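You operate a simulated robot arm through the tools that you are given. There is no shell and no other tool. Be economical: measure what you need, move in short steps, check, and stop when the job is done.

Carry out the task below with a simulated robot arm. There is one attempt and no reset: what you move stays moved.

JOB
Put one of the relief valves from the top of the steel bench in the yellow drip tray. Put one of the tubs from the top of the steel bench on the top of the service cart. Close the door. Lift the meter lid open. The order is free. Set down upright: tub.

Only the result counts: the job must be done as asked and must still hold three seconds after the hand-in. Knocking over, shifting, dropping, spilling or breaking anything else fails it. Lids that push on must go on centred and level and be pressed home; caps that screw on are set level and turned clockwise until they are tight.

ROBOT AND FRAMES
A 6-joint arm with a two-finger parallel gripper on a trunk, on a base that drives. Base frame: it is fixed to the floor where the robot stands at the start and does not move with it; the origin is under the middle of the robot, x ahead of it, y to its left, z up; the surface under the hand at the start is at about z = 0.866. Units: m, degrees, N and s.
Its first joint turns from -166.0 to 166.0 degrees. Places, roughly: door [-3.3, -4.3, 1]; meter lid [2.4, -6.3, 1.1]; relief valve [0.5, -0.25, 1]; top of the service cart [-0.1, -4.9, 0.8]; tub [0.75, -1.5, 1]; yellow drip tray (31x20x13 cm) [-0.2, -4.9, 0.2]. Payload 3.91 kg.
The TCP is the grasp point between the finger pads, 0.03 m short of the fingertips. In the tool frame z runs along the fingers and y along their closing line. Largest opening 0.11 m; finger width 0.02, thickness 0.01; the body of the gripper, 0.048 by 0.112 m, starts 0.055 m behind the TCP.
Orientation is told as [roll, pitch, yaw] about the base's x, y, z axes, in that order, counted from this pose: with the fingers straight down and closing along the base's y, the tool's x points along the base's -x, its y along +y and its z along -z.

CONTROLS
- The arm moves only by the tool jog_arm. Its argument "moves" is a list that holds one entry, the list of rows, each a list of 7 numbers: the shift along the base's x, y, z in m, then the turn, a rotation vector about the base's x, y, z in degrees, then the opening, from 0 (shut) to 1 (fully open). In form: [[[tx, ty, tz, ax, ay, az, fingers], ...]]. A call has 1 to 8 rows; each row shifts and turns the commanded pose from where the row before left it. A row lasts 0.2 s, in which the tool goes at most 0.05 m and 8.6 degrees; a call with a longer step from one row to the next is refused whole, and so is a gripper value outside its range. A pose out of reach is approached as far as the arm can. The call stops where the force on the tool passes 40 N (or 10 N more than at its start, if that is more) or the arm is blocked; 0.2 s more then pass. Each finger travels about 0.108 m/s and halts on what it meets, pressing with about 21 N; the grip force reading is that of the motor and also rises with nothing between the fingers. The clock runs only during rows and for 0.2 s after the last one: add rows that do not move to give the fingers time. The reply holds the time, the measured pose of the TCP, the force on the tool along the base axes, the opening and the grip force, in the units named above and with some noise, with the torque about the TCP (base axes, N m) and any sound that the robot's microphone picked up.
- Cameras (640 x 400 px; columns grow to the right, rows downward): "scene" is now at [0.6252, -0.3593, 1.2685]; the picture's right is [0.00, -0.72, 0.70], its down [-0.36, 0.65, 0.67] and it looks along [-0.93, -0.25, -0.26] (base axes); focal length 214 px, centre (320, 200). "wrist" rides on the gripper at [0.072, 0.017, -0.103] in the tool frame; the picture's right is [-0.23, 0.97, 0.00], its down [-0.76, -0.18, -0.62] and it looks along [-0.61, -0.14, 0.78] (tool axes); focal length 222 px, centre (320, 200). There is no depth. A picture from a camera that has moved, and an enlarged one, comes with that camera's place and axes in the base frame and with its lens. The place of the scene camera against the robot may be out by one fixed shift of up to 0.018 m in any direction.
- capture(camera): a new picture of that camera. The clock stands still meanwhile.
- drive_base(legs): drives the robot by 1 to 6 legs, each [ahead, left, turn to the left] in m, m and degrees, along the robot's own axes; the way and the turn of a leg run together, so that a leg with both is an arc; at most 1.5 m and 180 degrees a leg. The arm and the cameras ride along, it lands a little off, and it stops where it bumps. It gives what a move gives.
- aim_head(pan, tilt): turns the head with the scene camera to pan (to the left, within 80 degrees either way) and tilt (down, from -29 to 69), counted from straight ahead of the robot. It gives what a move gives.
- inspect(camera, box): a new picture of the part [left, top, right, bottom] of that camera's present view, enlarged. The clock stands still meanwhile.
- job_done(): hands the job in; it is judged then, once.

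Work in short steps. Places have to be worked out from the pictures, the camera data and where the tool is seen: move nearer, look again, correct. Check each grasp and each placing, and mend what went wrong. You have 165 turns and 128 pictures in all, those below and enlarged ones among them. Open the gripper and draw the arm clear of the work before you hand the job in, unless the task says otherwise; then end with one line.

The tools are called after ">>>" by a JSON object that holds its "op" and its "data". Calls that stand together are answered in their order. jog_arm: Moves the arm, as the interface text tells. Its arguments: {"type":"object","properties":{"moves":{"type":"array","items":{"type":"array","items":{"type":"array","items":{"type":"number"}}}}},"required":["moves"]} The other tools are called the same way: drive_base (legs) drives the base; aim_head (pan, tilt) turns the head that bears the scene camera; capture (camera) takes a picture; inspect (camera, box) takes an enlarged picture of a part of a camera's view; job_done () hands the job in.

At the start:

```text
time: 0.0
tcp_pos: [0.6204, -0.3251, 1.1679]
ee_rot: [-0.1, 0.0, 0.0]
ft_force: [-1.0, 0.1, 0.0]
wrist_torque: [-0.05, -0.01, 0.0]
opening: 0.1099
gripper_force: 0.0
robot x, y, heading: [0.0009, -0.0033, -0.1]
head pan, tilt: [-44.1, 68.8]
```

scene: 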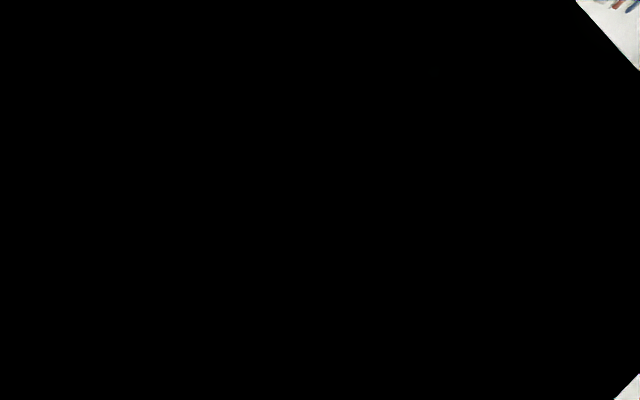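
wrist: 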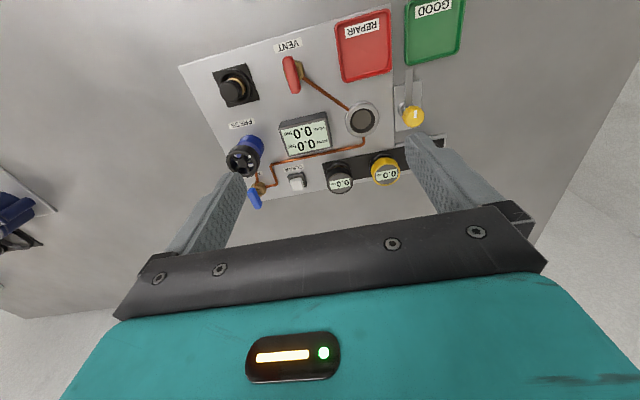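

The scene view is black (the camera seems to be against something), so I aim the head ahead and look.

>>> {"op": "aim_head", "data": {"pan": 0, "tilt": 35}}

>>> {"op": "capture", "data": {"camera": "scene"}}

```text
time: 1.1
tcp_pos: [0.6206, -0.3242, 1.1679]
ee_rot: [0.0, 0.0, 0.0]
ft_force: [-0.1, 0.2, -0.2]
wrist_torque: [0.01, -0.01, -0.01]
opening: 0.1101
gripper_force: 0.1
robot x, y, heading: [-0.0011, -0.0015, 0.0]
head pan, tilt: [0.0, 35.0]
```

```text
125 pictures are left
camera scene: at [0.6688, -0.3205, 1.2206], right [0.0, -1.0, 0.0], down [-0.82, 0.0, 0.57], along [-0.57, 0.0, -0.82], focal length 214 px, centre (320, 200)
```

scene: 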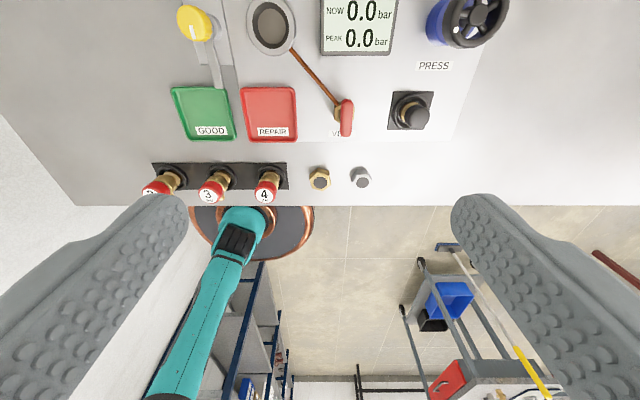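

The scene camera actually rides on the hand (fingers at the sides), looking along the tool at tilt 0. I look at the bench directly below/ahead.

>>> {"op": "aim_head", "data": {"pan": 0, "tilt": -29}}

>>> {"op": "capture", "data": {"camera": "scene"}}

>>> {"op": "aim_head", "data": {"pan": -70, "tilt": 0}}

>>> {"op": "capture", "data": {"camera": "scene"}}

```text
time: 2.5
tcp_pos: [0.6216, -0.325, 1.1685]
ee_rot: [0.0, 0.1, 0.0]
ft_force: [0.1, 0.4, -0.3]
wrist_torque: [-0.03, 0.01, -0.03]
opening: 0.11
gripper_force: 0.0
robot x, y, heading: [-0.0016, -0.0037, 0.3]
head pan, tilt: [0.0, -28.6]
```

```text
124 pictures are left
camera scene: at [0.7651, -0.3205, 1.2415], right [0.0, -1.0, 0.0], down [-0.88, 0.0, -0.48], along [0.48, 0.0, -0.88], focal length 214 px, centre (320, 200)
```

scene: 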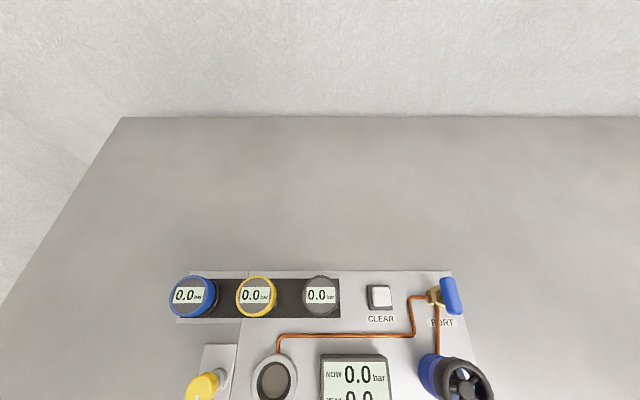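

```text
time: 3.9
tcp_pos: [0.6204, -0.3254, 1.168]
ee_rot: [-0.1, 0.0, 0.0]
ft_force: [-1.0, -0.1, 0.1]
wrist_torque: [0.0, 0.01, 0.02]
opening: 0.1102
gripper_force: 0.1
robot x, y, heading: [0.0018, -0.0007, 0.1]
head pan, tilt: [-70.0, 0.0]
```

```text
123 pictures are left
camera scene: at [0.7251, -0.4049, 1.2778], right [0.0, -0.34, 0.94], down [-1.0, 0.0, 0.0], along [0.0, -0.94, -0.34], focal length 214 px, centre (320, 200)
```

scene: 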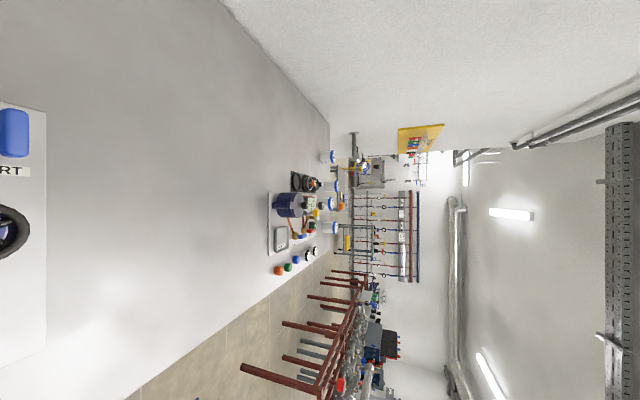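

The valves stand in a rack at the near edge, around [0.52,-0.25]. I move the hand over them and look.

>>> {"op": "jog_arm", "data": {"moves": [[[-0.03, 0.03, 0, 0, 0, 0, 1], [-0.03, 0.03, 0, 0, 0, 0, 1], [-0.03, 0.03, 0, 0, 0, 0, 1], [0, 0.03, 0, 0, 0, 0, 1]]]}}

>>> {"op": "aim_head", "data": {"pan": 0, "tilt": 15}}

>>> {"op": "capture", "data": {"camera": "scene"}}

>>> {"op": "capture", "data": {"camera": "wrist"}}

```text
time: 4.9
tcp_pos: [0.5297, -0.2069, 1.1686]
ee_rot: [0.0, 0.0, 0.0]
ft_force: [1.0, -0.1, -0.6]
wrist_torque: [0.03, 0.02, 0.02]
opening: 0.1101
gripper_force: 0.0
robot x, y, heading: [0.0018, 0.0035, -0.0]
head pan, tilt: [-70.0, 0.0]
```

```text
time: 6.3
tcp_pos: [0.5288, -0.2051, 1.1695]
ee_rot: [-0.1, -0.1, 0.0]
ft_force: [-0.2, -1.2, -0.2]
wrist_torque: [0.0, 0.0, 0.01]
opening: 0.1098
gripper_force: 0.0
robot x, y, heading: [0.0011, 0.0033, 0.1]
head pan, tilt: [0.0, 15.0]
```

```text
122 pictures are left
camera scene: at [0.6097, -0.2013, 1.2149], right [0.0, -1.0, 0.0], down [-0.97, 0.0, 0.26], along [-0.26, 0.0, -0.97], focal length 214 px, centre (320, 200)
```

scene: 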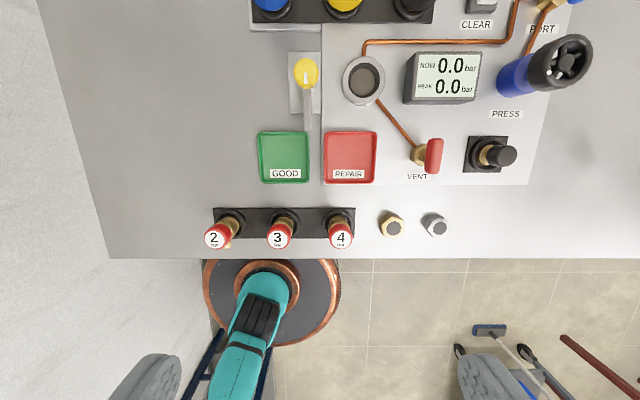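

```text
121 pictures are left
camera wrist: at [0.4563, -0.19, 1.2728], right [0.23, 0.97, 0.0], down [0.76, -0.18, 0.62], along [0.61, -0.14, -0.78], focal length 222 px, centre (320, 200)
```

wrist: 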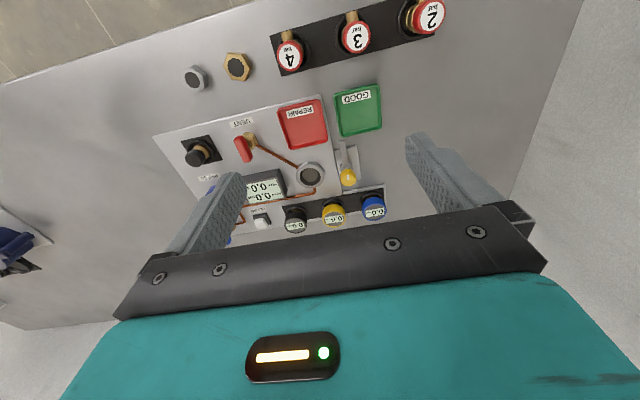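

Triangulated valve 4's top at about [0.481,-0.234,0.936], spacing 0.088. I move above it with a narrower opening and inspect.

>>> {"op": "jog_arm", "data": {"moves": [[[-0.024, -0.014, -0.03, 0, 0, 0, 0.7], [-0.024, -0.014, -0.04, 0, 0, 0, 0.7], [0, 0, -0.04, 0, 0, 0, 0.7]]]}}

>>> {"op": "aim_head", "data": {"pan": 0, "tilt": 35}}

>>> {"op": "capture", "data": {"camera": "scene"}}

>>> {"op": "capture", "data": {"camera": "wrist"}}

```text
time: 7.1
tcp_pos: [0.4822, -0.2338, 1.0586]
ee_rot: [-0.2, 0.0, 0.0]
ft_force: [-0.1, 0.8, 0.3]
wrist_torque: [-0.01, 0.0, -0.03]
opening: 0.0769
gripper_force: 0.0
robot x, y, heading: [-0.0024, 0.0002, 0.1]
head pan, tilt: [0.0, 15.0]
```

```text
time: 7.9
tcp_pos: [0.4827, -0.2338, 1.0589]
ee_rot: [-0.1, 0.1, 0.0]
ft_force: [-1.2, -0.3, 1.0]
wrist_torque: [0.03, 0.0, 0.04]
opening: 0.0768
gripper_force: 0.1
robot x, y, heading: [0.0011, 0.0047, -0.1]
head pan, tilt: [0.0, 35.0]
```

```text
120 pictures are left
camera scene: at [0.5312, -0.2292, 1.1109], right [0.0, -1.0, 0.0], down [-0.82, 0.0, 0.57], along [-0.57, 0.0, -0.82], focal length 214 px, centre (320, 200)
```

scene: 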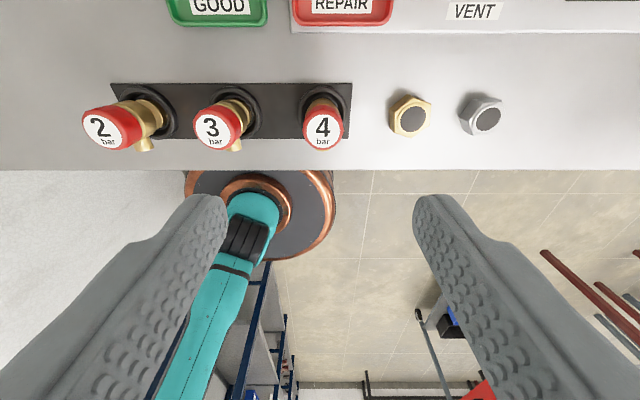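

```text
119 pictures are left
camera wrist: at [0.4098, -0.2179, 1.1635], right [0.23, 0.97, 0.0], down [0.76, -0.18, 0.62], along [0.61, -0.14, -0.78], focal length 222 px, centre (320, 200)
```

wrist: 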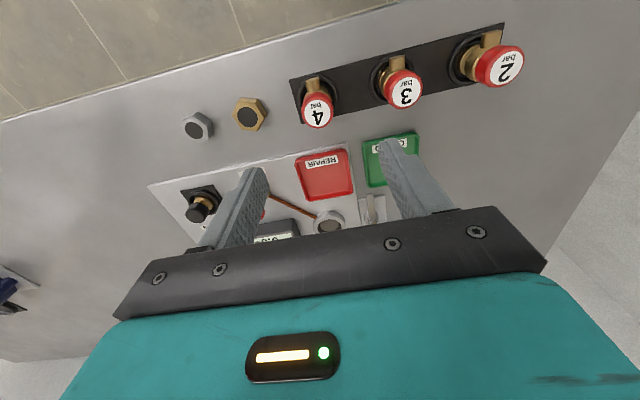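

Refined: valve top ≈ [0.478,-0.235,0.93]. I descend to a TCP height of 0.92.

>>> {"op": "jog_arm", "data": {"moves": [[[-0.004, -0.001, -0.045, 0, 0, 0, 0.65], [0, 0, -0.045, 0, 0, 0, 0.65], [0, 0, -0.03, 0, 0, 0, 0.65], [0, 0, -0.02, 0, 0, 0, 0.65]]]}}

>>> {"op": "capture", "data": {"camera": "wrist"}}

>>> {"op": "capture", "data": {"camera": "scene"}}

```text
time: 8.9
tcp_pos: [0.4793, -0.2354, 0.9175]
ee_rot: [-0.2, 0.1, -0.1]
ft_force: [-0.7, 0.2, -0.4]
wrist_torque: [-0.01, 0.01, 0.02]
opening: 0.0716
gripper_force: 0.1
robot x, y, heading: [0.0008, 0.0028, -0.3]
head pan, tilt: [0.0, 35.0]
```

```text
118 pictures are left
camera wrist: at [0.4059, -0.2192, 1.022], right [0.23, 0.97, 0.0], down [0.76, -0.18, 0.62], along [0.61, -0.14, -0.78], focal length 222 px, centre (320, 200)
```

wrist: 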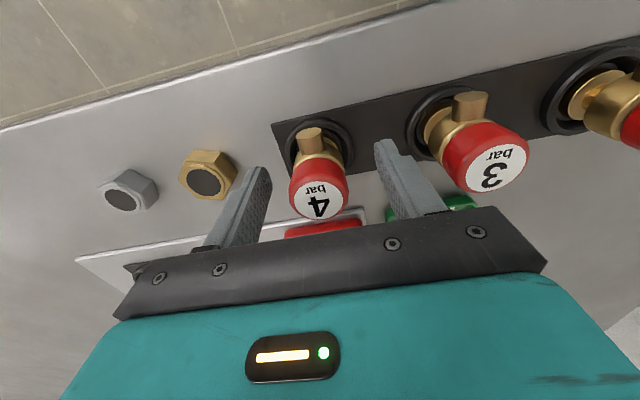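

```text
117 pictures are left
camera scene: at [0.5273, -0.2305, 0.9695], right [0.0, -1.0, 0.0], down [-0.82, 0.0, 0.57], along [-0.57, 0.0, -0.82], focal length 214 px, centre (320, 200)
```

scene: 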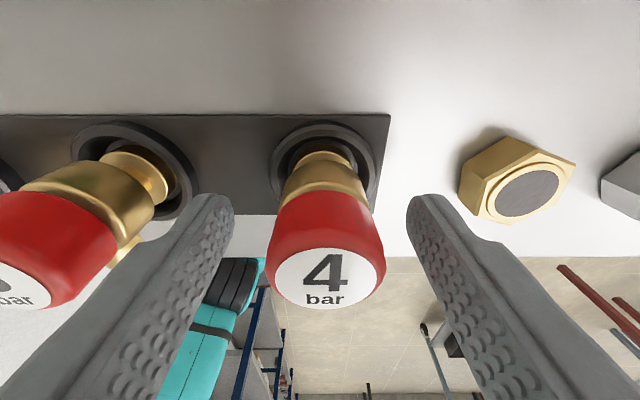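

The valve is between the fingers; I close on it.

>>> {"op": "jog_arm", "data": {"moves": [[[0, 0, 0, 0, 0, 0, 0.4], [0, 0, 0, 0, 0, 0, 0.2], [0, 0, 0, 0, 0, 0, 0.1]]]}}

>>> {"op": "jog_arm", "data": {"moves": [[[0, 0, 0.02, 0, 0, 0, 0.1], [0, 0, 0.03, 0, 0, 0, 0.1], [0, 0, 0.03, 0, 0, 0, 0.1]]]}}

>>> {"op": "capture", "data": {"camera": "wrist"}}

>>> {"op": "capture", "data": {"camera": "scene"}}

```text
time: 9.7
tcp_pos: [0.4786, -0.2345, 0.917]
ee_rot: [-0.1, 0.0, 0.1]
ft_force: [0.4, -0.1, 0.5]
wrist_torque: [0.03, 0.0, -0.02]
opening: 0.0333
gripper_force: 21.4
robot x, y, heading: [0.0004, -0.0007, -0.2]
head pan, tilt: [0.0, 35.0]
```

```text
time: 10.5
tcp_pos: [0.4777, -0.2358, 0.9972]
ee_rot: [-0.1, 0.0, 0.0]
ft_force: [-0.1, -0.2, -1.2]
wrist_torque: [0.03, 0.03, 0.01]
opening: 0.0333
gripper_force: 20.9
robot x, y, heading: [-0.0019, 0.0014, -0.3]
head pan, tilt: [0.0, 35.0]
```

```text
116 pictures are left
camera wrist: at [0.4053, -0.2204, 1.102], right [0.23, 0.97, 0.0], down [0.76, -0.18, 0.62], along [0.61, -0.14, -0.78], focal length 222 px, centre (320, 200)
```

wrist: 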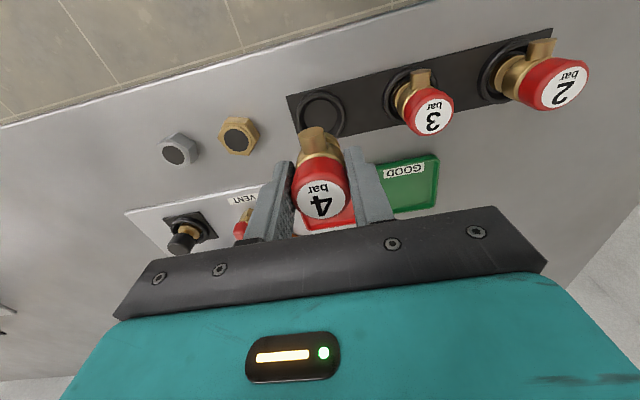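

```text
115 pictures are left
camera scene: at [0.5267, -0.2317, 1.0494], right [0.0, -1.0, 0.0], down [-0.82, 0.0, 0.57], along [-0.57, 0.0, -0.82], focal length 214 px, centre (320, 200)
```

scene: 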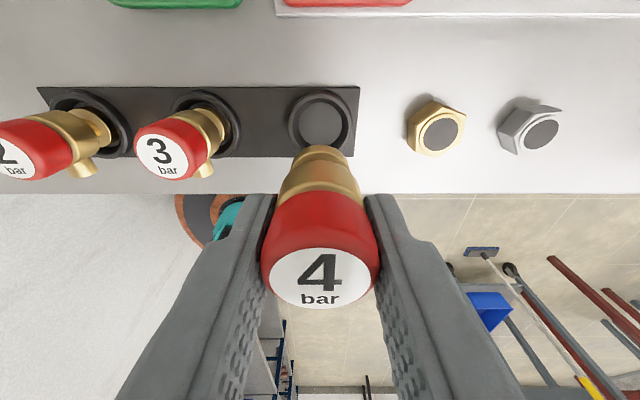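

Valve held. I lift, retract, and look along -y (the way to go).

>>> {"op": "jog_arm", "data": {"moves": [[[0, 0, 0.05, 0, 0, 0, 0.1], [0, 0, 0.05, 0, 0, 0, 0.1], [-0.03, 0, 0.05, 0, 0, 0, 0.1], [-0.05, 0, 0.05, 0, 0, 0, 0.1], [-0.05, 0, 0.05, 0, 0, 0, 0.1], [-0.05, 0, 0.05, 0, 0, 0, 0.1]]]}}

>>> {"op": "aim_head", "data": {"pan": -70, "tilt": 15}}

>>> {"op": "capture", "data": {"camera": "scene"}}

>>> {"op": "aim_head", "data": {"pan": -70, "tilt": 50}}

>>> {"op": "capture", "data": {"camera": "scene"}}

```text
refused: row 3 steps farther than a row can; nothing moved
```

```text
time: 11.9
tcp_pos: [0.4786, -0.2374, 0.9971]
ee_rot: [-0.1, -0.1, 0.1]
ft_force: [0.6, 0.4, -1.9]
wrist_torque: [0.02, -0.01, 0.0]
opening: 0.0331
gripper_force: 21.3
robot x, y, heading: [0.0019, -0.0008, -0.0]
head pan, tilt: [-70.0, 15.0]
```

```text
114 pictures are left
camera scene: at [0.5586, -0.3193, 1.1053], right [0.0, -0.34, 0.94], down [-0.97, 0.24, 0.09], along [-0.26, -0.91, -0.33], focal length 214 px, centre (320, 200)
```

scene: 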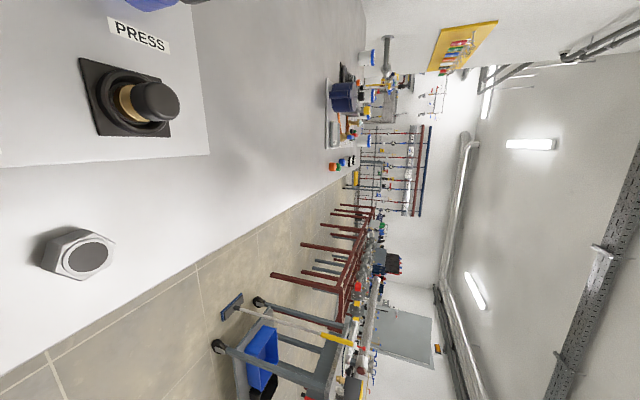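

```text
time: 12.9
tcp_pos: [0.479, -0.2372, 0.9974]
ee_rot: [-0.1, 0.0, 0.0]
ft_force: [0.1, 0.1, -2.0]
wrist_torque: [0.01, 0.04, -0.02]
opening: 0.0335
gripper_force: 20.9
robot x, y, heading: [0.0015, -0.001, 0.3]
head pan, tilt: [-70.0, 50.0]
```

```text
113 pictures are left
camera scene: at [0.505, -0.3039, 1.1109], right [0.0, -0.34, 0.94], down [-0.64, 0.72, 0.26], along [-0.77, -0.6, -0.22], focal length 214 px, centre (320, 200)
```

scene: 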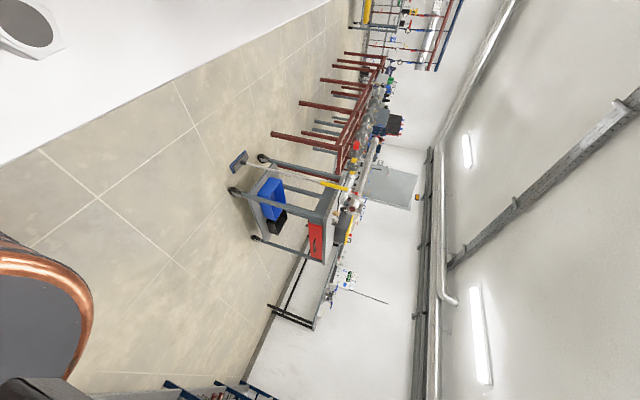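

I lift and retract the hand above bench items, in permitted steps.

>>> {"op": "jog_arm", "data": {"moves": [[[0, 0, 0.05, 0, 0, 0, 0.1], [0, 0, 0.05, 0, 0, 0, 0.1], [0, 0, 0.05, 0, 0, 0, 0.1], [0, 0, 0.05, 0, 0, 0, 0.1], [-0.045, 0.04, 0, 0, 0, 0, 0.1], [-0.03, 0.04, 0, 0, 0, 0, 0.1], [0, 0.04, 0, 0, 0, 0, 0.1], [0, 0.04, 0, 0, 0, 0, 0.1]]]}}

>>> {"op": "jog_arm", "data": {"moves": [[[0, 0.04, 0, 0, -8.5, 0, 0.1], [0, 0.03, 0, 0, -8.5, 0, 0.1], [0, 0, 0, 0, -8.5, 0, 0.1], [0, 0, 0, 0, -8.5, 0, 0.1], [0, 0, 0, 0, -8.5, 0, 0.1], [0, 0, 0, 0, -8.5, 0, 0.1], [0, 0, 0, 0, -8.5, 0, 0.1], [0, 0, 0, 0, -8.5, 0, 0.1]]]}}

>>> {"op": "aim_head", "data": {"pan": -70, "tilt": 0}}

>>> {"op": "capture", "data": {"camera": "scene"}}

```text
refused: row 5 steps farther than a row can; nothing moved
```

```text
time: 14.7
tcp_pos: [0.479, -0.1649, 0.9975]
ee_rot: [-0.2, -67.9, 0.1]
ft_force: [0.4, 0.2, -2.6]
wrist_torque: [0.01, 0.02, 0.0]
opening: 0.0332
gripper_force: 20.6
robot x, y, heading: [-0.0018, -0.0001, -0.3]
head pan, tilt: [-70.0, 50.0]
```

```text
time: 15.9
tcp_pos: [0.4783, -0.1631, 0.9973]
ee_rot: [-0.1, -67.9, 0.1]
ft_force: [0.2, 0.5, -2.7]
wrist_torque: [0.01, 0.03, 0.02]
opening: 0.0331
gripper_force: 20.8
robot x, y, heading: [-0.0014, -0.0024, 0.2]
head pan, tilt: [-70.0, 0.0]
```

```text
112 pictures are left
camera scene: at [0.4226, -0.2441, 1.147], right [-0.87, -0.34, 0.35], down [-0.38, 0.0, -0.93], along [0.32, -0.94, -0.13], focal length 214 px, centre (320, 200)
```

scene: 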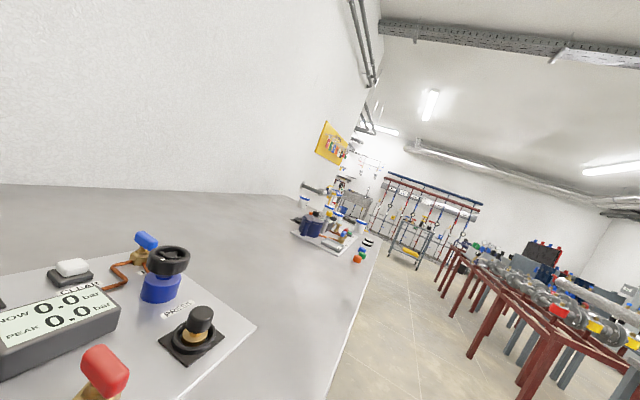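

Luckily no contact. Now lift, retract, and finish the pitch so that fingers point ahead.

>>> {"op": "jog_arm", "data": {"moves": [[[0, 0, 0.048, 0, 0, 0, 0.1], [0, 0, 0.048, 0, 0, 0, 0.1], [0, 0, 0.048, 0, 0, 0, 0.1], [0, 0, 0.048, 0, -8, 0, 0.1], [0, 0, 0.048, 0, -8, 0, 0.1], [-0.04, 0.02, 0, 0, -6, 0, 0.1], [-0.04, 0.02, 0, 0, 0, 0, 0.1]]]}}

>>> {"op": "aim_head", "data": {"pan": -60, "tilt": 15}}

>>> {"op": "capture", "data": {"camera": "scene"}}

```text
time: 17.5
tcp_pos: [0.3966, -0.1252, 1.2371]
ee_rot: [76.5, -89.9, -76.5]
ft_force: [0.6, -0.3, -2.1]
wrist_torque: [-0.01, 0.04, 0.06]
opening: 0.0335
gripper_force: 21.1
robot x, y, heading: [-0.0023, 0.0013, -0.0]
head pan, tilt: [-70.0, 0.0]
```

```text
time: 18.3
tcp_pos: [0.3978, -0.1239, 1.236]
ee_rot: [30.1, -90.0, -30.0]
ft_force: [-0.8, 0.2, -1.9]
wrist_torque: [0.02, 0.02, 0.01]
opening: 0.0332
gripper_force: 20.5
robot x, y, heading: [0.0004, -0.0014, 0.1]
head pan, tilt: [-60.0, 15.0]
```

```text
111 pictures are left
camera scene: at [0.3087, -0.2005, 1.3322], right [-0.87, -0.5, 0.0], down [-0.13, 0.22, -0.97], along [0.48, -0.84, -0.26], focal length 214 px, centre (320, 200)
```

scene: 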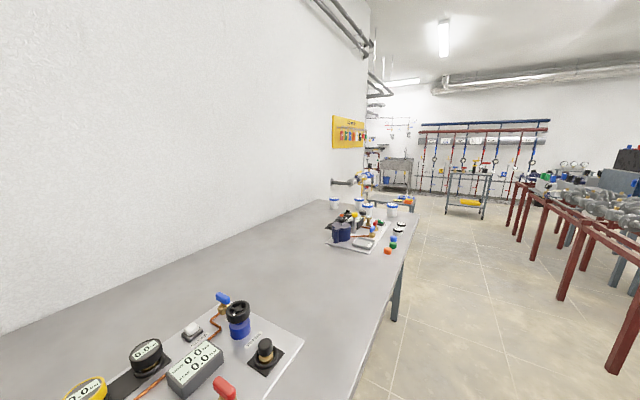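

The service cart with the yellow tray on its lower shelf is visible down the aisle (y≈-4.9). I turn right 90° and drive down the corridor at x≈-0.1.

>>> {"op": "drive_base", "data": {"legs": [[0, 0, -90], [1.5, -0.08, 0], [1.3, 0, 0]]}}

>>> {"op": "aim_head", "data": {"pan": 0, "tilt": 25}}

>>> {"op": "capture", "data": {"camera": "scene"}}

```text
refused: leg 2 is longer than a leg can be; nothing moved
```

```text
time: 19.6
tcp_pos: [0.3978, -0.1235, 1.2364]
ee_rot: [16.4, -90.0, -16.5]
ft_force: [-0.3, 0.3, -2.2]
wrist_torque: [0.03, 0.04, 0.01]
opening: 0.0334
gripper_force: 20.8
robot x, y, heading: [-0.0001, 0.0001, 0.2]
head pan, tilt: [0.0, 25.0]
```

```text
110 pictures are left
camera scene: at [0.3543, -0.1198, 1.3159], right [0.0, -1.0, 0.0], down [-0.42, 0.0, -0.91], along [0.91, 0.0, -0.42], focal length 214 px, centre (320, 200)
```

scene: 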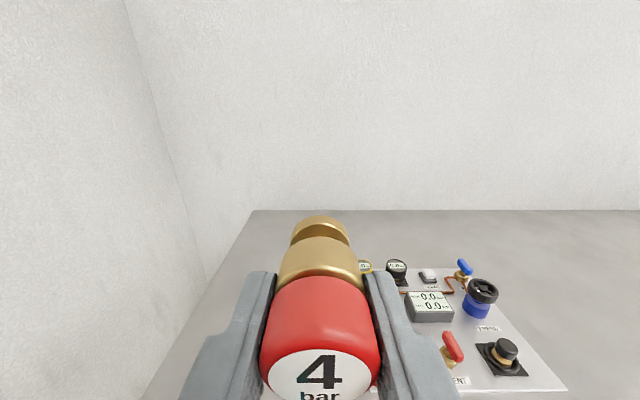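

Same plan with legal leg lengths.

>>> {"op": "drive_base", "data": {"legs": [[0, 0, -90], [1.4, -0.08, 0], [1.4, 0, 0]]}}

>>> {"op": "capture", "data": {"camera": "scene"}}

```text
time: 37.5
tcp_pos: [-0.1917, -3.3102, 1.2362]
ee_rot: [19.2, -90.0, -109.8]
ft_force: [0.0, 0.6, -2.2]
wrist_torque: [0.05, -0.01, 0.01]
opening: 0.0332
gripper_force: 20.8
robot x, y, heading: [-0.0628, -2.9177, -90.6]
head pan, tilt: [0.0, 25.0]
```

```text
109 pictures are left
camera scene: at [-0.1986, -3.2684, 1.3158], right [-1.0, 0.01, 0.0], down [0.01, 0.42, -0.91], along [-0.01, -0.91, -0.42], focal length 214 px, centre (320, 200)
```

scene: 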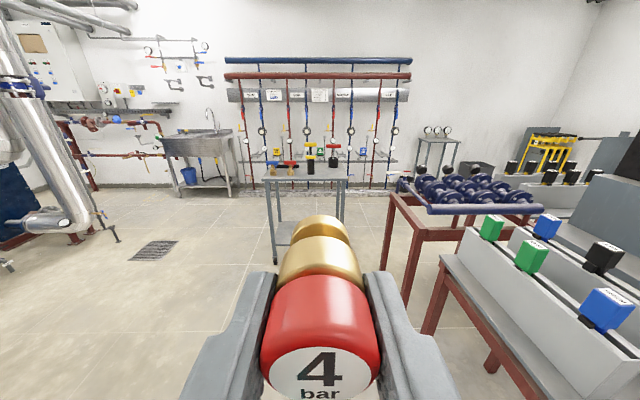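

Cart top spans x≈-0.41..0.18, y≈-4.73..-5.13. I drive closer and align with the tray.

>>> {"op": "drive_base", "data": {"legs": [[0.9, -0.13, 0.6]]}}

>>> {"op": "aim_head", "data": {"pan": 0, "tilt": 30}}

>>> {"op": "jog_arm", "data": {"moves": [[[0, 0, -0.05, 0, 0, 0, 0.1], [0, 0, -0.05, 0, 0, 0, 0.1], [0, 0, -0.05, 0, 0, 0, 0.1], [0, 0, -0.05, 0, 0, 0, 0.1]]]}}

>>> {"op": "capture", "data": {"camera": "scene"}}

>>> {"op": "capture", "data": {"camera": "wrist"}}

```text
time: 42.2
tcp_pos: [-0.3439, -4.2011, 1.2356]
ee_rot: [25.9, -90.0, -117.3]
ft_force: [0.1, 0.6, -1.7]
wrist_torque: [0.03, -0.01, -0.02]
opening: 0.0333
gripper_force: 20.6
robot x, y, heading: [-0.2122, -3.8053, -91.2]
head pan, tilt: [0.0, 25.0]
```

```text
time: 42.9
tcp_pos: [-0.3432, -4.2002, 1.237]
ee_rot: [42.6, -90.0, -134.0]
ft_force: [0.1, -0.3, -2.5]
wrist_torque: [0.04, -0.04, -0.01]
opening: 0.0334
gripper_force: 20.7
robot x, y, heading: [-0.2142, -3.806, -91.4]
head pan, tilt: [0.0, 30.0]
```

```text
time: 43.9
tcp_pos: [-0.3457, -4.2001, 1.0383]
ee_rot: [-46.8, -89.9, -44.5]
ft_force: [0.5, -0.4, -2.3]
wrist_torque: [0.03, -0.02, 0.02]
opening: 0.0331
gripper_force: 21.1
robot x, y, heading: [-0.2123, -3.8035, -91.2]
head pan, tilt: [0.0, 30.0]
```

```text
108 pictures are left
camera scene: at [-0.3515, -4.1556, 1.1097], right [-1.0, 0.02, 0.0], down [0.01, 0.5, -0.87], along [-0.02, -0.87, -0.5], focal length 214 px, centre (320, 200)
```

scene: 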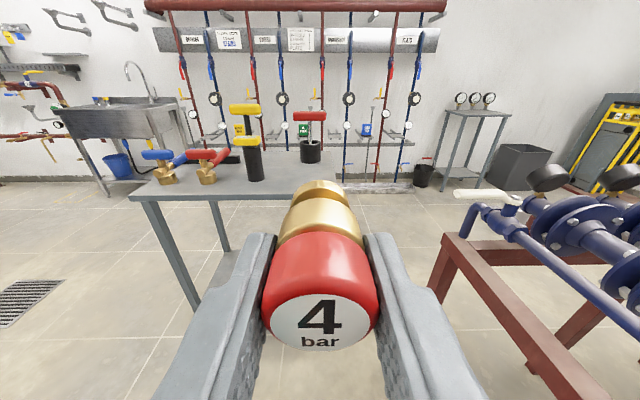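

```text
107 pictures are left
camera wrist: at [-0.3283, -4.0979, 0.9667], right [0.97, -0.02, 0.23], down [-0.16, 0.63, 0.76], along [-0.16, -0.78, 0.61], focal length 222 px, centre (320, 200)
```

wrist: 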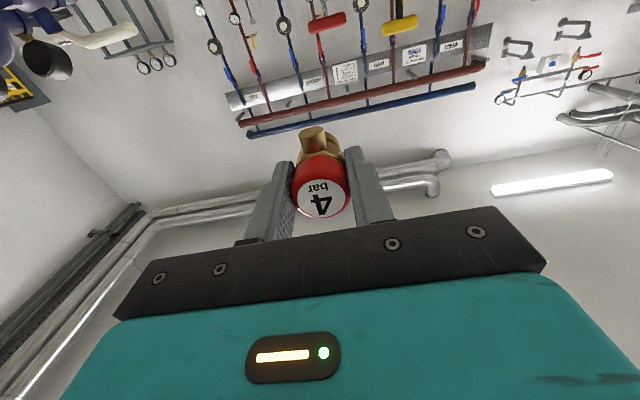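

I shift the base left to centre on the tray, and lower the hand in front of the cart to see the lower shelf.

>>> {"op": "drive_base", "data": {"legs": [[0, 0.15, 1.2]]}}

>>> {"op": "jog_arm", "data": {"moves": [[[0, -0.03, -0.035, 0, 0, 0, 0.1], [0, -0.03, -0.035, 0, 0, 0, 0.1], [0, -0.02, -0.045, 0, 0, 0, 0.1], [0, -0.02, -0.045, 0, 0, 0, 0.1], [0, -0.02, -0.045, 0, 0, 0, 0.1], [0, -0.02, -0.045, 0, 0, 0, 0.1], [0, 0, -0.05, 0, 0, 0, 0.1], [0, 0, -0.05, 0, 0, 0, 0.1]]]}}

>>> {"op": "capture", "data": {"camera": "scene"}}

```text
time: 45.3
tcp_pos: [-0.1883, -4.2041, 1.0389]
ee_rot: [22.6, -90.0, -112.7]
ft_force: [-0.4, 1.0, -1.6]
wrist_torque: [0.05, -0.03, -0.02]
opening: 0.0332
gripper_force: 21.1
robot x, y, heading: [-0.0605, -3.8113, -89.9]
head pan, tilt: [0.0, 30.0]
```

```text
time: 47.1
tcp_pos: [-0.2344, -4.4314, 0.7665]
ee_rot: [-83.7, -90.0, -6.3]
ft_force: [0.2, 0.2, -2.5]
wrist_torque: [0.04, -0.04, 0.0]
opening: 0.0331
gripper_force: 21.8
out of reach, approached as far as the arm can: row 2, 3, 4, 5, 6, 7, 8
robot x, y, heading: [-0.0594, -3.8087, -90.2]
head pan, tilt: [0.0, 30.0]
```

```text
106 pictures are left
camera scene: at [-0.2397, -4.3865, 0.8376], right [-1.0, 0.0, 0.0], down [0.0, 0.5, -0.87], along [0.0, -0.87, -0.5], focal length 214 px, centre (320, 200)
```

scene: 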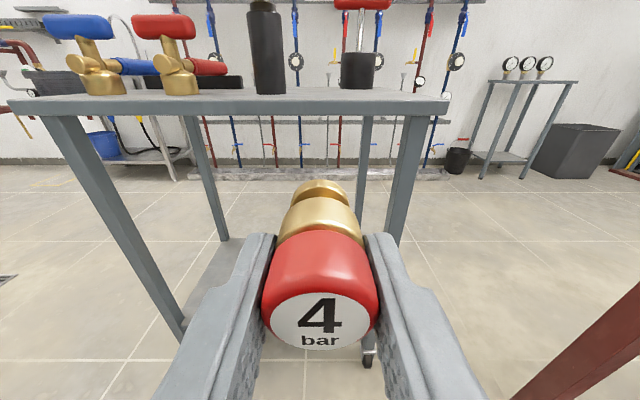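

Horizontal and this low is out of reach; I pitch the tool down about 45° and check reach.

>>> {"op": "jog_arm", "data": {"moves": [[[0, 0, 0, 8.5, 0, 0, 0.1], [0, 0, 0, 8.5, 0, 0, 0.1], [0, 0, 0, 8.5, 0, 0, 0.1], [0, 0, 0, 8.5, 0, 0, 0.1], [0, 0, 0, 8.5, 0, 0, 0.1]]]}}

>>> {"op": "jog_arm", "data": {"moves": [[[0, 0, -0.04, 0, 0, 0, 0.1], [0, 0, -0.04, 0, 0, 0, 0.1], [0, 0, -0.04, 0, 0, 0, 0.1], [0, 0, -0.04, 0, 0, 0, 0.1]]]}}

>>> {"op": "aim_head", "data": {"pan": 0, "tilt": -15}}

>>> {"op": "capture", "data": {"camera": "scene"}}

```text
time: 48.3
tcp_pos: [-0.2358, -4.4321, 0.7659]
ee_rot: [0.0, -47.5, -90.3]
ft_force: [0.5, -0.9, -1.8]
wrist_torque: [0.03, 0.01, 0.0]
opening: 0.0333
gripper_force: 21.1
robot x, y, heading: [-0.059, -3.8083, -89.9]
head pan, tilt: [0.0, 30.0]
```

```text
time: 49.3
tcp_pos: [-0.2373, -4.4316, 0.6049]
ee_rot: [-0.1, -47.5, -90.0]
ft_force: [0.1, 0.3, -2.5]
wrist_torque: [0.05, 0.01, 0.01]
opening: 0.0333
gripper_force: 21.7
robot x, y, heading: [-0.0604, -3.8038, -90.0]
head pan, tilt: [0.0, 30.0]
```

```text
time: 50.4
tcp_pos: [-0.2378, -4.4326, 0.6051]
ee_rot: [0.0, -47.5, -90.1]
ft_force: [-0.2, 0.6, -1.3]
wrist_torque: [0.03, 0.03, 0.03]
opening: 0.0334
gripper_force: 21.2
robot x, y, heading: [-0.0622, -3.806, -89.8]
head pan, tilt: [0.0, -15.0]
```

```text
105 pictures are left
camera scene: at [-0.2438, -4.4803, 0.7468], right [-1.0, 0.0, 0.0], down [0.0, 0.46, -0.89], along [0.0, -0.89, -0.46], focal length 214 px, centre (320, 200)
```

scene: 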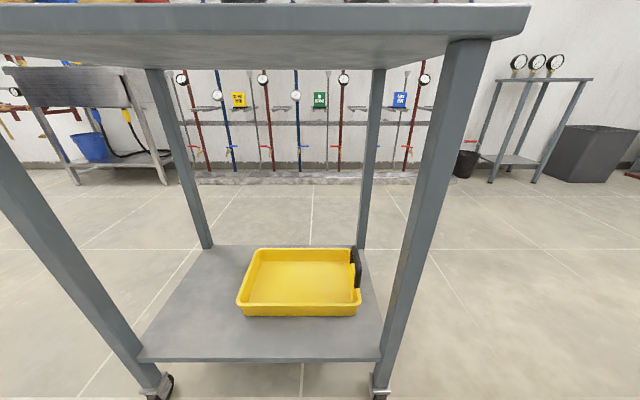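

Tray: rim x≈-0.35..-0.04, y≈-4.84..-5.04, rim z≈0.27. I lower the hand 0.15 m, then drive forward 0.25 and left 0.045.

>>> {"op": "jog_arm", "data": {"moves": [[[0, 0, -0.04, 4, 0, 0, 0.1], [0, 0, -0.04, 4, 0, 0, 0.1], [0, 0, -0.04, 0, 0, 0, 0.1], [0, 0, -0.03, 0, 0, 0, 0.1]]]}}

>>> {"op": "drive_base", "data": {"legs": [[0.25, 0.045, 0]]}}

>>> {"op": "capture", "data": {"camera": "scene"}}

```text
time: 51.4
tcp_pos: [-0.2348, -4.4303, 0.4528]
ee_rot: [0.0, -39.5, -90.0]
ft_force: [0.2, 0.2, -1.1]
wrist_torque: [0.02, 0.01, -0.02]
opening: 0.0332
gripper_force: 20.6
robot x, y, heading: [-0.0623, -3.8059, -90.1]
head pan, tilt: [0.0, -15.0]
```

```text
time: 53.3
tcp_pos: [-0.1885, -4.6849, 0.4519]
ee_rot: [0.0, -39.5, -89.9]
ft_force: [-0.1, -0.7, -2.5]
wrist_torque: [0.04, -0.02, 0.0]
opening: 0.0332
gripper_force: 21.6
robot x, y, heading: [-0.0152, -4.0581, -89.9]
head pan, tilt: [0.0, -15.0]
```

```text
104 pictures are left
camera scene: at [-0.194, -4.751, 0.5855], right [-1.0, 0.0, 0.0], down [0.0, 0.58, -0.81], along [0.0, -0.81, -0.58], focal length 214 px, centre (320, 200)
```

scene: 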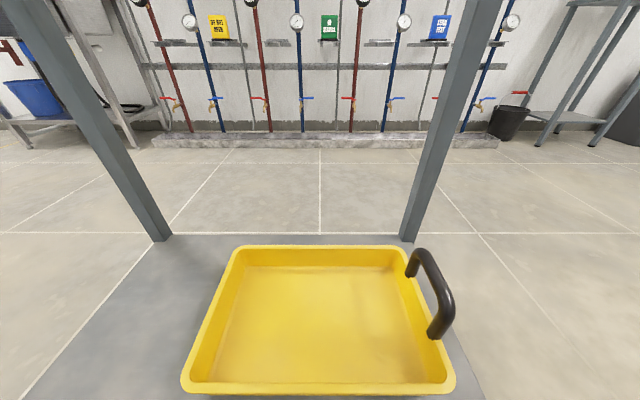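

Tray centre ≈[-0.19,-4.925]. I advance the hand over it in steps.

>>> {"op": "jog_arm", "data": {"moves": [[[0, -0.04, 0, 0, 0, 0, 0.1], [0, -0.04, -0.01, 0, 0, 0, 0.1], [0, -0.04, -0.01, 0, 0, 0, 0.1], [0, -0.04, -0.01, 0, 0, 0, 0.1]]]}}

>>> {"op": "aim_head", "data": {"pan": 0, "tilt": 20}}

>>> {"op": "capture", "data": {"camera": "scene"}}

>>> {"op": "capture", "data": {"camera": "wrist"}}

```text
time: 54.3
tcp_pos: [-0.1887, -4.8443, 0.4208]
ee_rot: [0.0, -39.5, -89.8]
ft_force: [-1.1, -0.1, -1.8]
wrist_torque: [0.08, 0.02, -0.01]
opening: 0.0331
gripper_force: 21.2
robot x, y, heading: [-0.0145, -4.0618, -89.4]
head pan, tilt: [0.0, -15.0]
```

```text
time: 55.3
tcp_pos: [-0.1876, -4.8433, 0.4199]
ee_rot: [-0.1, -39.5, -89.8]
ft_force: [-0.5, 0.3, -2.5]
wrist_torque: [0.04, -0.02, 0.04]
opening: 0.0332
gripper_force: 21.3
robot x, y, heading: [-0.0145, -4.0624, -89.8]
head pan, tilt: [0.0, 20.0]
```

```text
103 pictures are left
camera scene: at [-0.1928, -4.8755, 0.508], right [-1.0, 0.0, 0.0], down [0.0, 0.94, -0.33], along [0.0, -0.33, -0.94], focal length 214 px, centre (320, 200)
```

scene: 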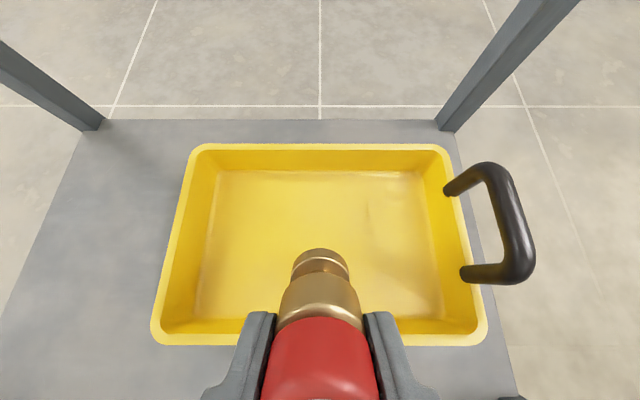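

```text
102 pictures are left
camera wrist: at [-0.1714, -4.7229, 0.455], right [0.97, -0.17, 0.14], down [-0.18, -0.19, 0.97], along [-0.14, -0.97, -0.22], focal length 222 px, centre (320, 200)
```

wrist: 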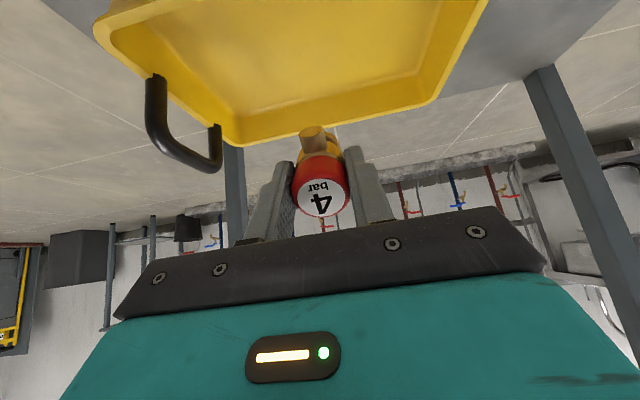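

Centred on the tray. I go forward 0.075 and down to release height.

>>> {"op": "jog_arm", "data": {"moves": [[[0, -0.04, 0, 0, 0, 0, 0.1], [0, -0.035, -0.02, 0, 0, 0, 0.1], [0, 0, -0.04, 0, 0, 0, 0.1], [0, 0, -0.04, 0, 0, 0, 0.1], [0, 0, -0.02, 0, 0, 0, 0.1]]]}}

>>> {"op": "capture", "data": {"camera": "scene"}}

>>> {"op": "capture", "data": {"camera": "wrist"}}

```text
time: 56.5
tcp_pos: [-0.189, -4.9199, 0.3029]
ee_rot: [0.0, -39.6, -89.7]
ft_force: [-0.3, 0.1, -1.7]
wrist_torque: [0.02, 0.05, 0.0]
opening: 0.0333
gripper_force: 20.7
robot x, y, heading: [-0.014, -4.0606, -89.9]
head pan, tilt: [0.0, 20.0]
```

```text
101 pictures are left
camera scene: at [-0.1942, -4.9516, 0.3909], right [-1.0, 0.0, 0.0], down [0.0, 0.94, -0.34], along [0.0, -0.34, -0.94], focal length 214 px, centre (320, 200)
```

scene: 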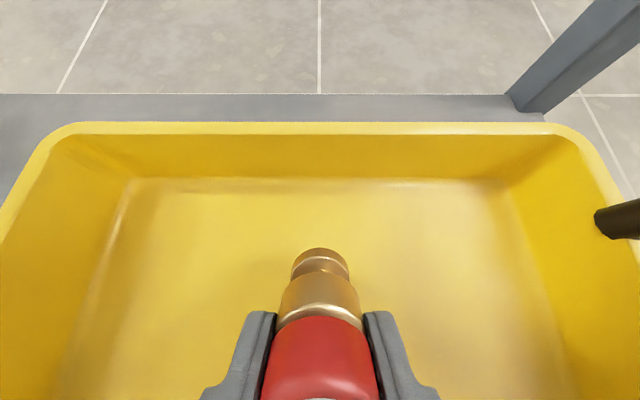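

```text
100 pictures are left
camera wrist: at [-0.1728, -4.7991, 0.3376], right [0.97, -0.17, 0.14], down [-0.18, -0.19, 0.97], along [-0.14, -0.97, -0.22], focal length 222 px, centre (320, 200)
```

wrist: 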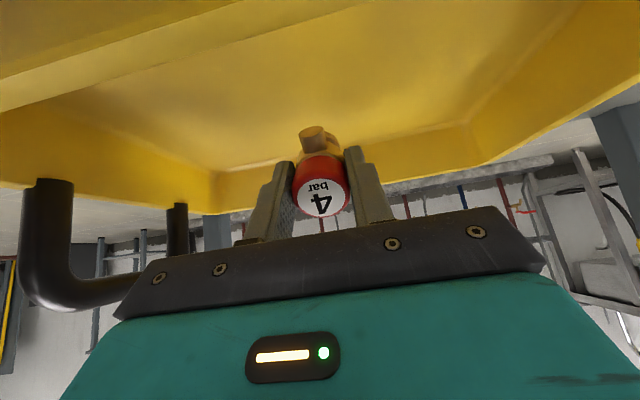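

Inside the tray, walls clear. I lower slowly until contact.

>>> {"op": "jog_arm", "data": {"moves": [[[0, 0, -0.01, 0, 0, 0, 0.1], [0, 0, -0.01, 0, 0, 0, 0.1]]]}}

>>> {"op": "jog_arm", "data": {"moves": [[[0, 0, -0.008, 0, 0, 0, 0.1], [0, 0, 0, 0, 0, 0, 0.1]]]}}

>>> {"op": "inspect", "data": {"camera": "wrist", "box": [160, 0, 480, 200]}}

```text
time: 57.1
tcp_pos: [-0.1879, -4.9201, 0.2869]
ee_rot: [-0.1, -39.7, -89.8]
ft_force: [-0.2, 0.1, -3.1]
wrist_torque: [0.03, -0.01, 0.01]
opening: 0.0332
gripper_force: 20.4
robot x, y, heading: [-0.0127, -4.061, -89.8]
head pan, tilt: [0.0, 20.0]
```

```text
time: 57.7
tcp_pos: [-0.188, -4.9193, 0.2799]
ee_rot: [-0.1, -39.9, -89.8]
ft_force: [0.1, -2.5, 12.0]
wrist_torque: [-0.51, -0.01, 0.02]
opening: 0.0333
gripper_force: 20.6
robot x, y, heading: [-0.0154, -4.0623, -89.9]
head pan, tilt: [0.0, 20.0]
```

```text
2.00 times, centred on (320, 100) of wrist
camera zoom: at [-0.1733, -4.7988, 0.3146], right [0.97, -0.17, 0.14], down [-0.18, -0.19, 0.97], along [-0.14, -0.97, -0.21], focal length 444 px, centre (320, 400)
```

zoom: 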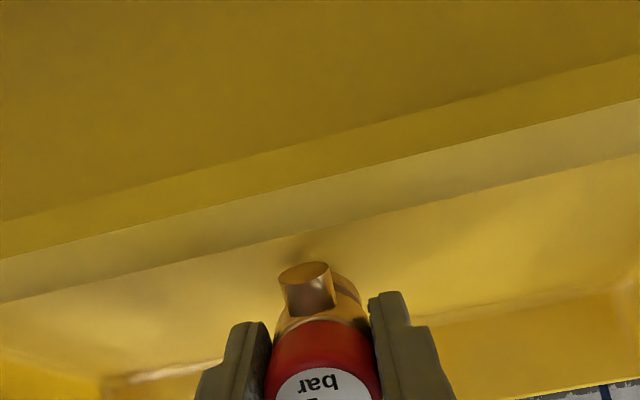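

Contact torque matches the valve tip touching the tray floor. I ease up slightly and open gently.

>>> {"op": "jog_arm", "data": {"moves": [[[0, 0, 0.003, 0, 0, 0, 0.1], [0, 0, 0, 0, 0, 0, 0.5], [0, 0, 0, 0, 0, 0, 0.65], [0, 0, 0, 0, 0, 0, 0.65]]]}}

>>> {"op": "capture", "data": {"camera": "scene"}}

```text
time: 58.7
tcp_pos: [-0.1889, -4.918, 0.2797]
ee_rot: [0.0, -39.5, -89.9]
ft_force: [0.6, -0.4, 0.2]
wrist_torque: [0.0, -0.01, 0.0]
opening: 0.0718
gripper_force: 0.1
robot x, y, heading: [-0.018, -4.0604, -89.6]
head pan, tilt: [0.0, 20.0]
```

```text
98 pictures are left
camera scene: at [-0.1945, -4.9507, 0.3678], right [-1.0, 0.0, 0.0], down [0.0, 0.94, -0.33], along [0.0, -0.33, -0.94], focal length 214 px, centre (320, 200)
```

scene: 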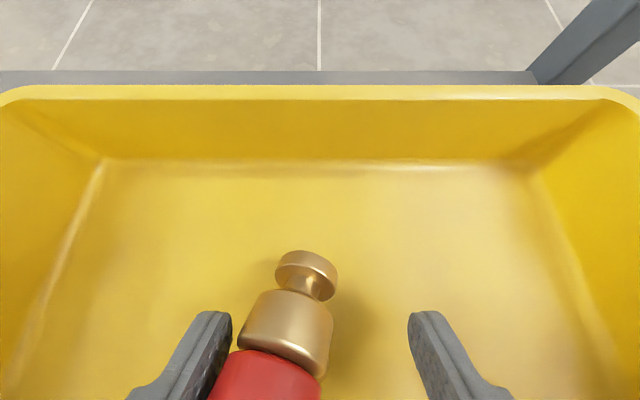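

The valve lies in the tray. I back out along the tool axis.

>>> {"op": "jog_arm", "data": {"moves": [[[0, 0.012, 0.015, 0, 0, 0, 0.65], [0, 0.026, 0.031, 0, 0, 0, 0.65], [0, 0.026, 0.031, 0, 0, 0, 0.65], [0, 0.03, 0.031, 0, 0, 0, 0.65], [0, 0.03, 0.03, 0, 0, 0, 0.65]]]}}

>>> {"op": "capture", "data": {"camera": "scene"}}

```text
time: 59.9
tcp_pos: [-0.1872, -4.7935, 0.4157]
ee_rot: [0.1, -39.5, -89.8]
ft_force: [0.0, -0.4, 0.1]
wrist_torque: [-0.03, 0.0, 0.01]
opening: 0.0714
gripper_force: 0.0
robot x, y, heading: [-0.0186, -4.0597, -89.8]
head pan, tilt: [0.0, 20.0]
```

```text
97 pictures are left
camera scene: at [-0.1926, -4.8257, 0.5035], right [-1.0, 0.0, 0.0], down [0.0, 0.94, -0.33], along [0.0, -0.33, -0.94], focal length 214 px, centre (320, 200)
```

scene: 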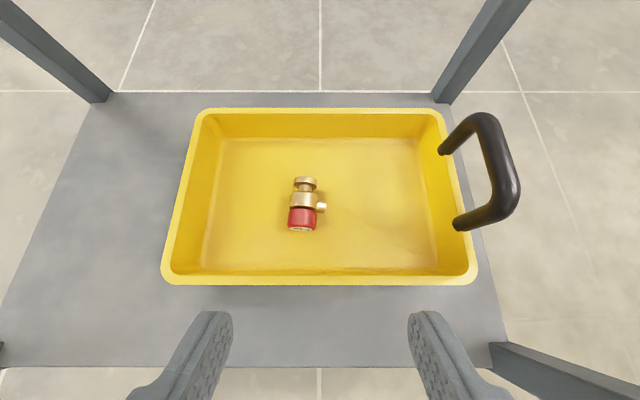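

Valve in place. I withdraw the hand, back up, and raise the hand to look at the cart top.

>>> {"op": "jog_arm", "data": {"moves": [[[0, 0.04, 0.01, 0, 0, 0, 0.65], [0, 0.045, 0, 0, 0, 0, 0.65], [0, 0.045, 0, 0, 0, 0, 0.65], [0, 0.045, 0, 0, 0, 0, 0.65]]]}}

>>> {"op": "drive_base", "data": {"legs": [[-0.25, 0, 0]]}}

>>> {"op": "jog_arm", "data": {"moves": [[[0, 0, 0.049, 0, 0, 0, 0.65], [0, 0, 0.049, 0, 0, 0, 0.65], [0, 0, 0.049, 0, 0, 0, 0.65], [0, 0, 0.049, 0, 0, 0, 0.65], [0, 0, 0.049, 0, 0, 0, 0.65], [0, 0, 0.049, 0, 0, 0, 0.65], [0, 0, 0.049, 0, 0, 0, 0.65], [0, 0, 0.049, 0, 0, 0, 0.65]]]}}

>>> {"op": "jog_arm", "data": {"moves": [[[0, 0, 0.049, 0, 0, 0, 0.65], [0, 0, 0.049, 0, 0, 0, 0.65], [0, 0, 0.049, 0, 0, 0, 0.65], [0, 0, 0.049, 0, 0, 0, 0.65], [0, 0, 0.049, 0, 0, 0, 0.65], [0, 0, 0.049, 0, 0, 0, 0.65], [0, 0, 0.049, 0, 0, 0, 0.65], [0, 0, 0.049, 0, 0, 0, 0.65]]]}}

>>> {"op": "aim_head", "data": {"pan": 0, "tilt": -5}}

>>> {"op": "capture", "data": {"camera": "scene"}}

```text
time: 60.9
tcp_pos: [-0.1944, -4.623, 0.4519]
ee_rot: [1.5, -39.0, -90.6]
ft_force: [0.2, 0.6, -0.3]
wrist_torque: [0.01, 0.0, 0.02]
opening: 0.0716
gripper_force: 0.0
out of reach, approached as far as the arm can: row 3, 4
robot x, y, heading: [-0.0165, -4.062, -89.9]
head pan, tilt: [0.0, 20.0]
```

```text
time: 62.7
tcp_pos: [-0.1938, -4.368, 0.4519]
ee_rot: [1.4, -39.1, -90.5]
ft_force: [0.2, -0.5, 0.0]
wrist_torque: [0.01, -0.02, -0.04]
opening: 0.0717
gripper_force: 0.0
robot x, y, heading: [-0.0154, -3.8013, -89.6]
head pan, tilt: [0.0, 20.0]
```

```text
time: 64.5
tcp_pos: [-0.1926, -4.3654, 0.8398]
ee_rot: [1.5, -39.1, -90.6]
ft_force: [0.0, -0.3, 0.7]
wrist_torque: [-0.01, 0.0, 0.01]
opening: 0.0716
gripper_force: 0.0
robot x, y, heading: [-0.0153, -3.8057, -89.7]
head pan, tilt: [0.0, 20.0]
```

```text
time: 66.3
tcp_pos: [-0.1963, -4.3666, 1.2404]
ee_rot: [1.5, -39.1, -90.5]
ft_force: [0.4, 0.8, -0.2]
wrist_torque: [-0.01, 0.03, -0.01]
opening: 0.0714
gripper_force: 0.1
robot x, y, heading: [-0.0163, -3.8052, -89.6]
head pan, tilt: [0.0, 20.0]
```

```text
time: 67.2
tcp_pos: [-0.1958, -4.3673, 1.239]
ee_rot: [1.4, -39.0, -90.5]
ft_force: [-0.3, -0.6, 0.1]
wrist_torque: [-0.02, 0.0, 0.03]
opening: 0.0715
gripper_force: 0.0
robot x, y, heading: [-0.0167, -3.8049, -89.6]
head pan, tilt: [0.0, -5.0]
```

```text
96 pictures are left
camera scene: at [-0.2036, -4.4275, 1.3564], right [-1.0, -0.01, -0.02], down [0.01, 0.72, -0.7], along [0.02, -0.7, -0.72], focal length 214 px, centre (320, 200)
```

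scene: 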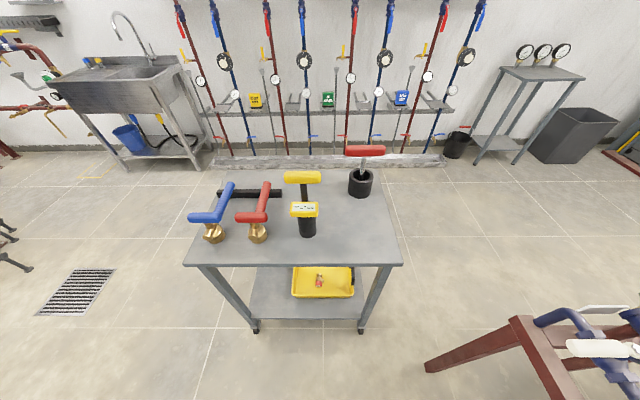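

Free spot on the cart top near right: ≈[-0.31,-4.83]. Now I go get a tub: reverse to y≈-1.6 and turn to face the bench.

>>> {"op": "drive_base", "data": {"legs": [[-1.2, -0.04, 0], [-1.0, -0.04, 0], [0, 0, 90]]}}

>>> {"op": "capture", "data": {"camera": "scene"}}

```text
time: 81.9
tcp_pos: [0.4769, -1.8111, 1.2404]
ee_rot: [1.4, -39.2, -1.9]
ft_force: [0.1, -0.1, -0.2]
wrist_torque: [0.04, -0.01, -0.03]
opening: 0.0717
gripper_force: 0.1
robot x, y, heading: [-0.0828, -1.6188, -0.9]
head pan, tilt: [0.0, -5.0]
```

```text
95 pictures are left
camera scene: at [0.5354, -1.8098, 1.3568], right [-0.02, -1.0, -0.02], down [-0.72, 0.03, -0.7], along [0.7, 0.0, -0.72], focal length 214 px, centre (320, 200)
```

scene: 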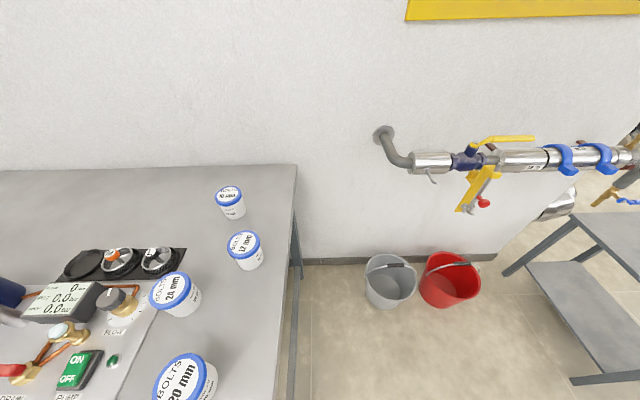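

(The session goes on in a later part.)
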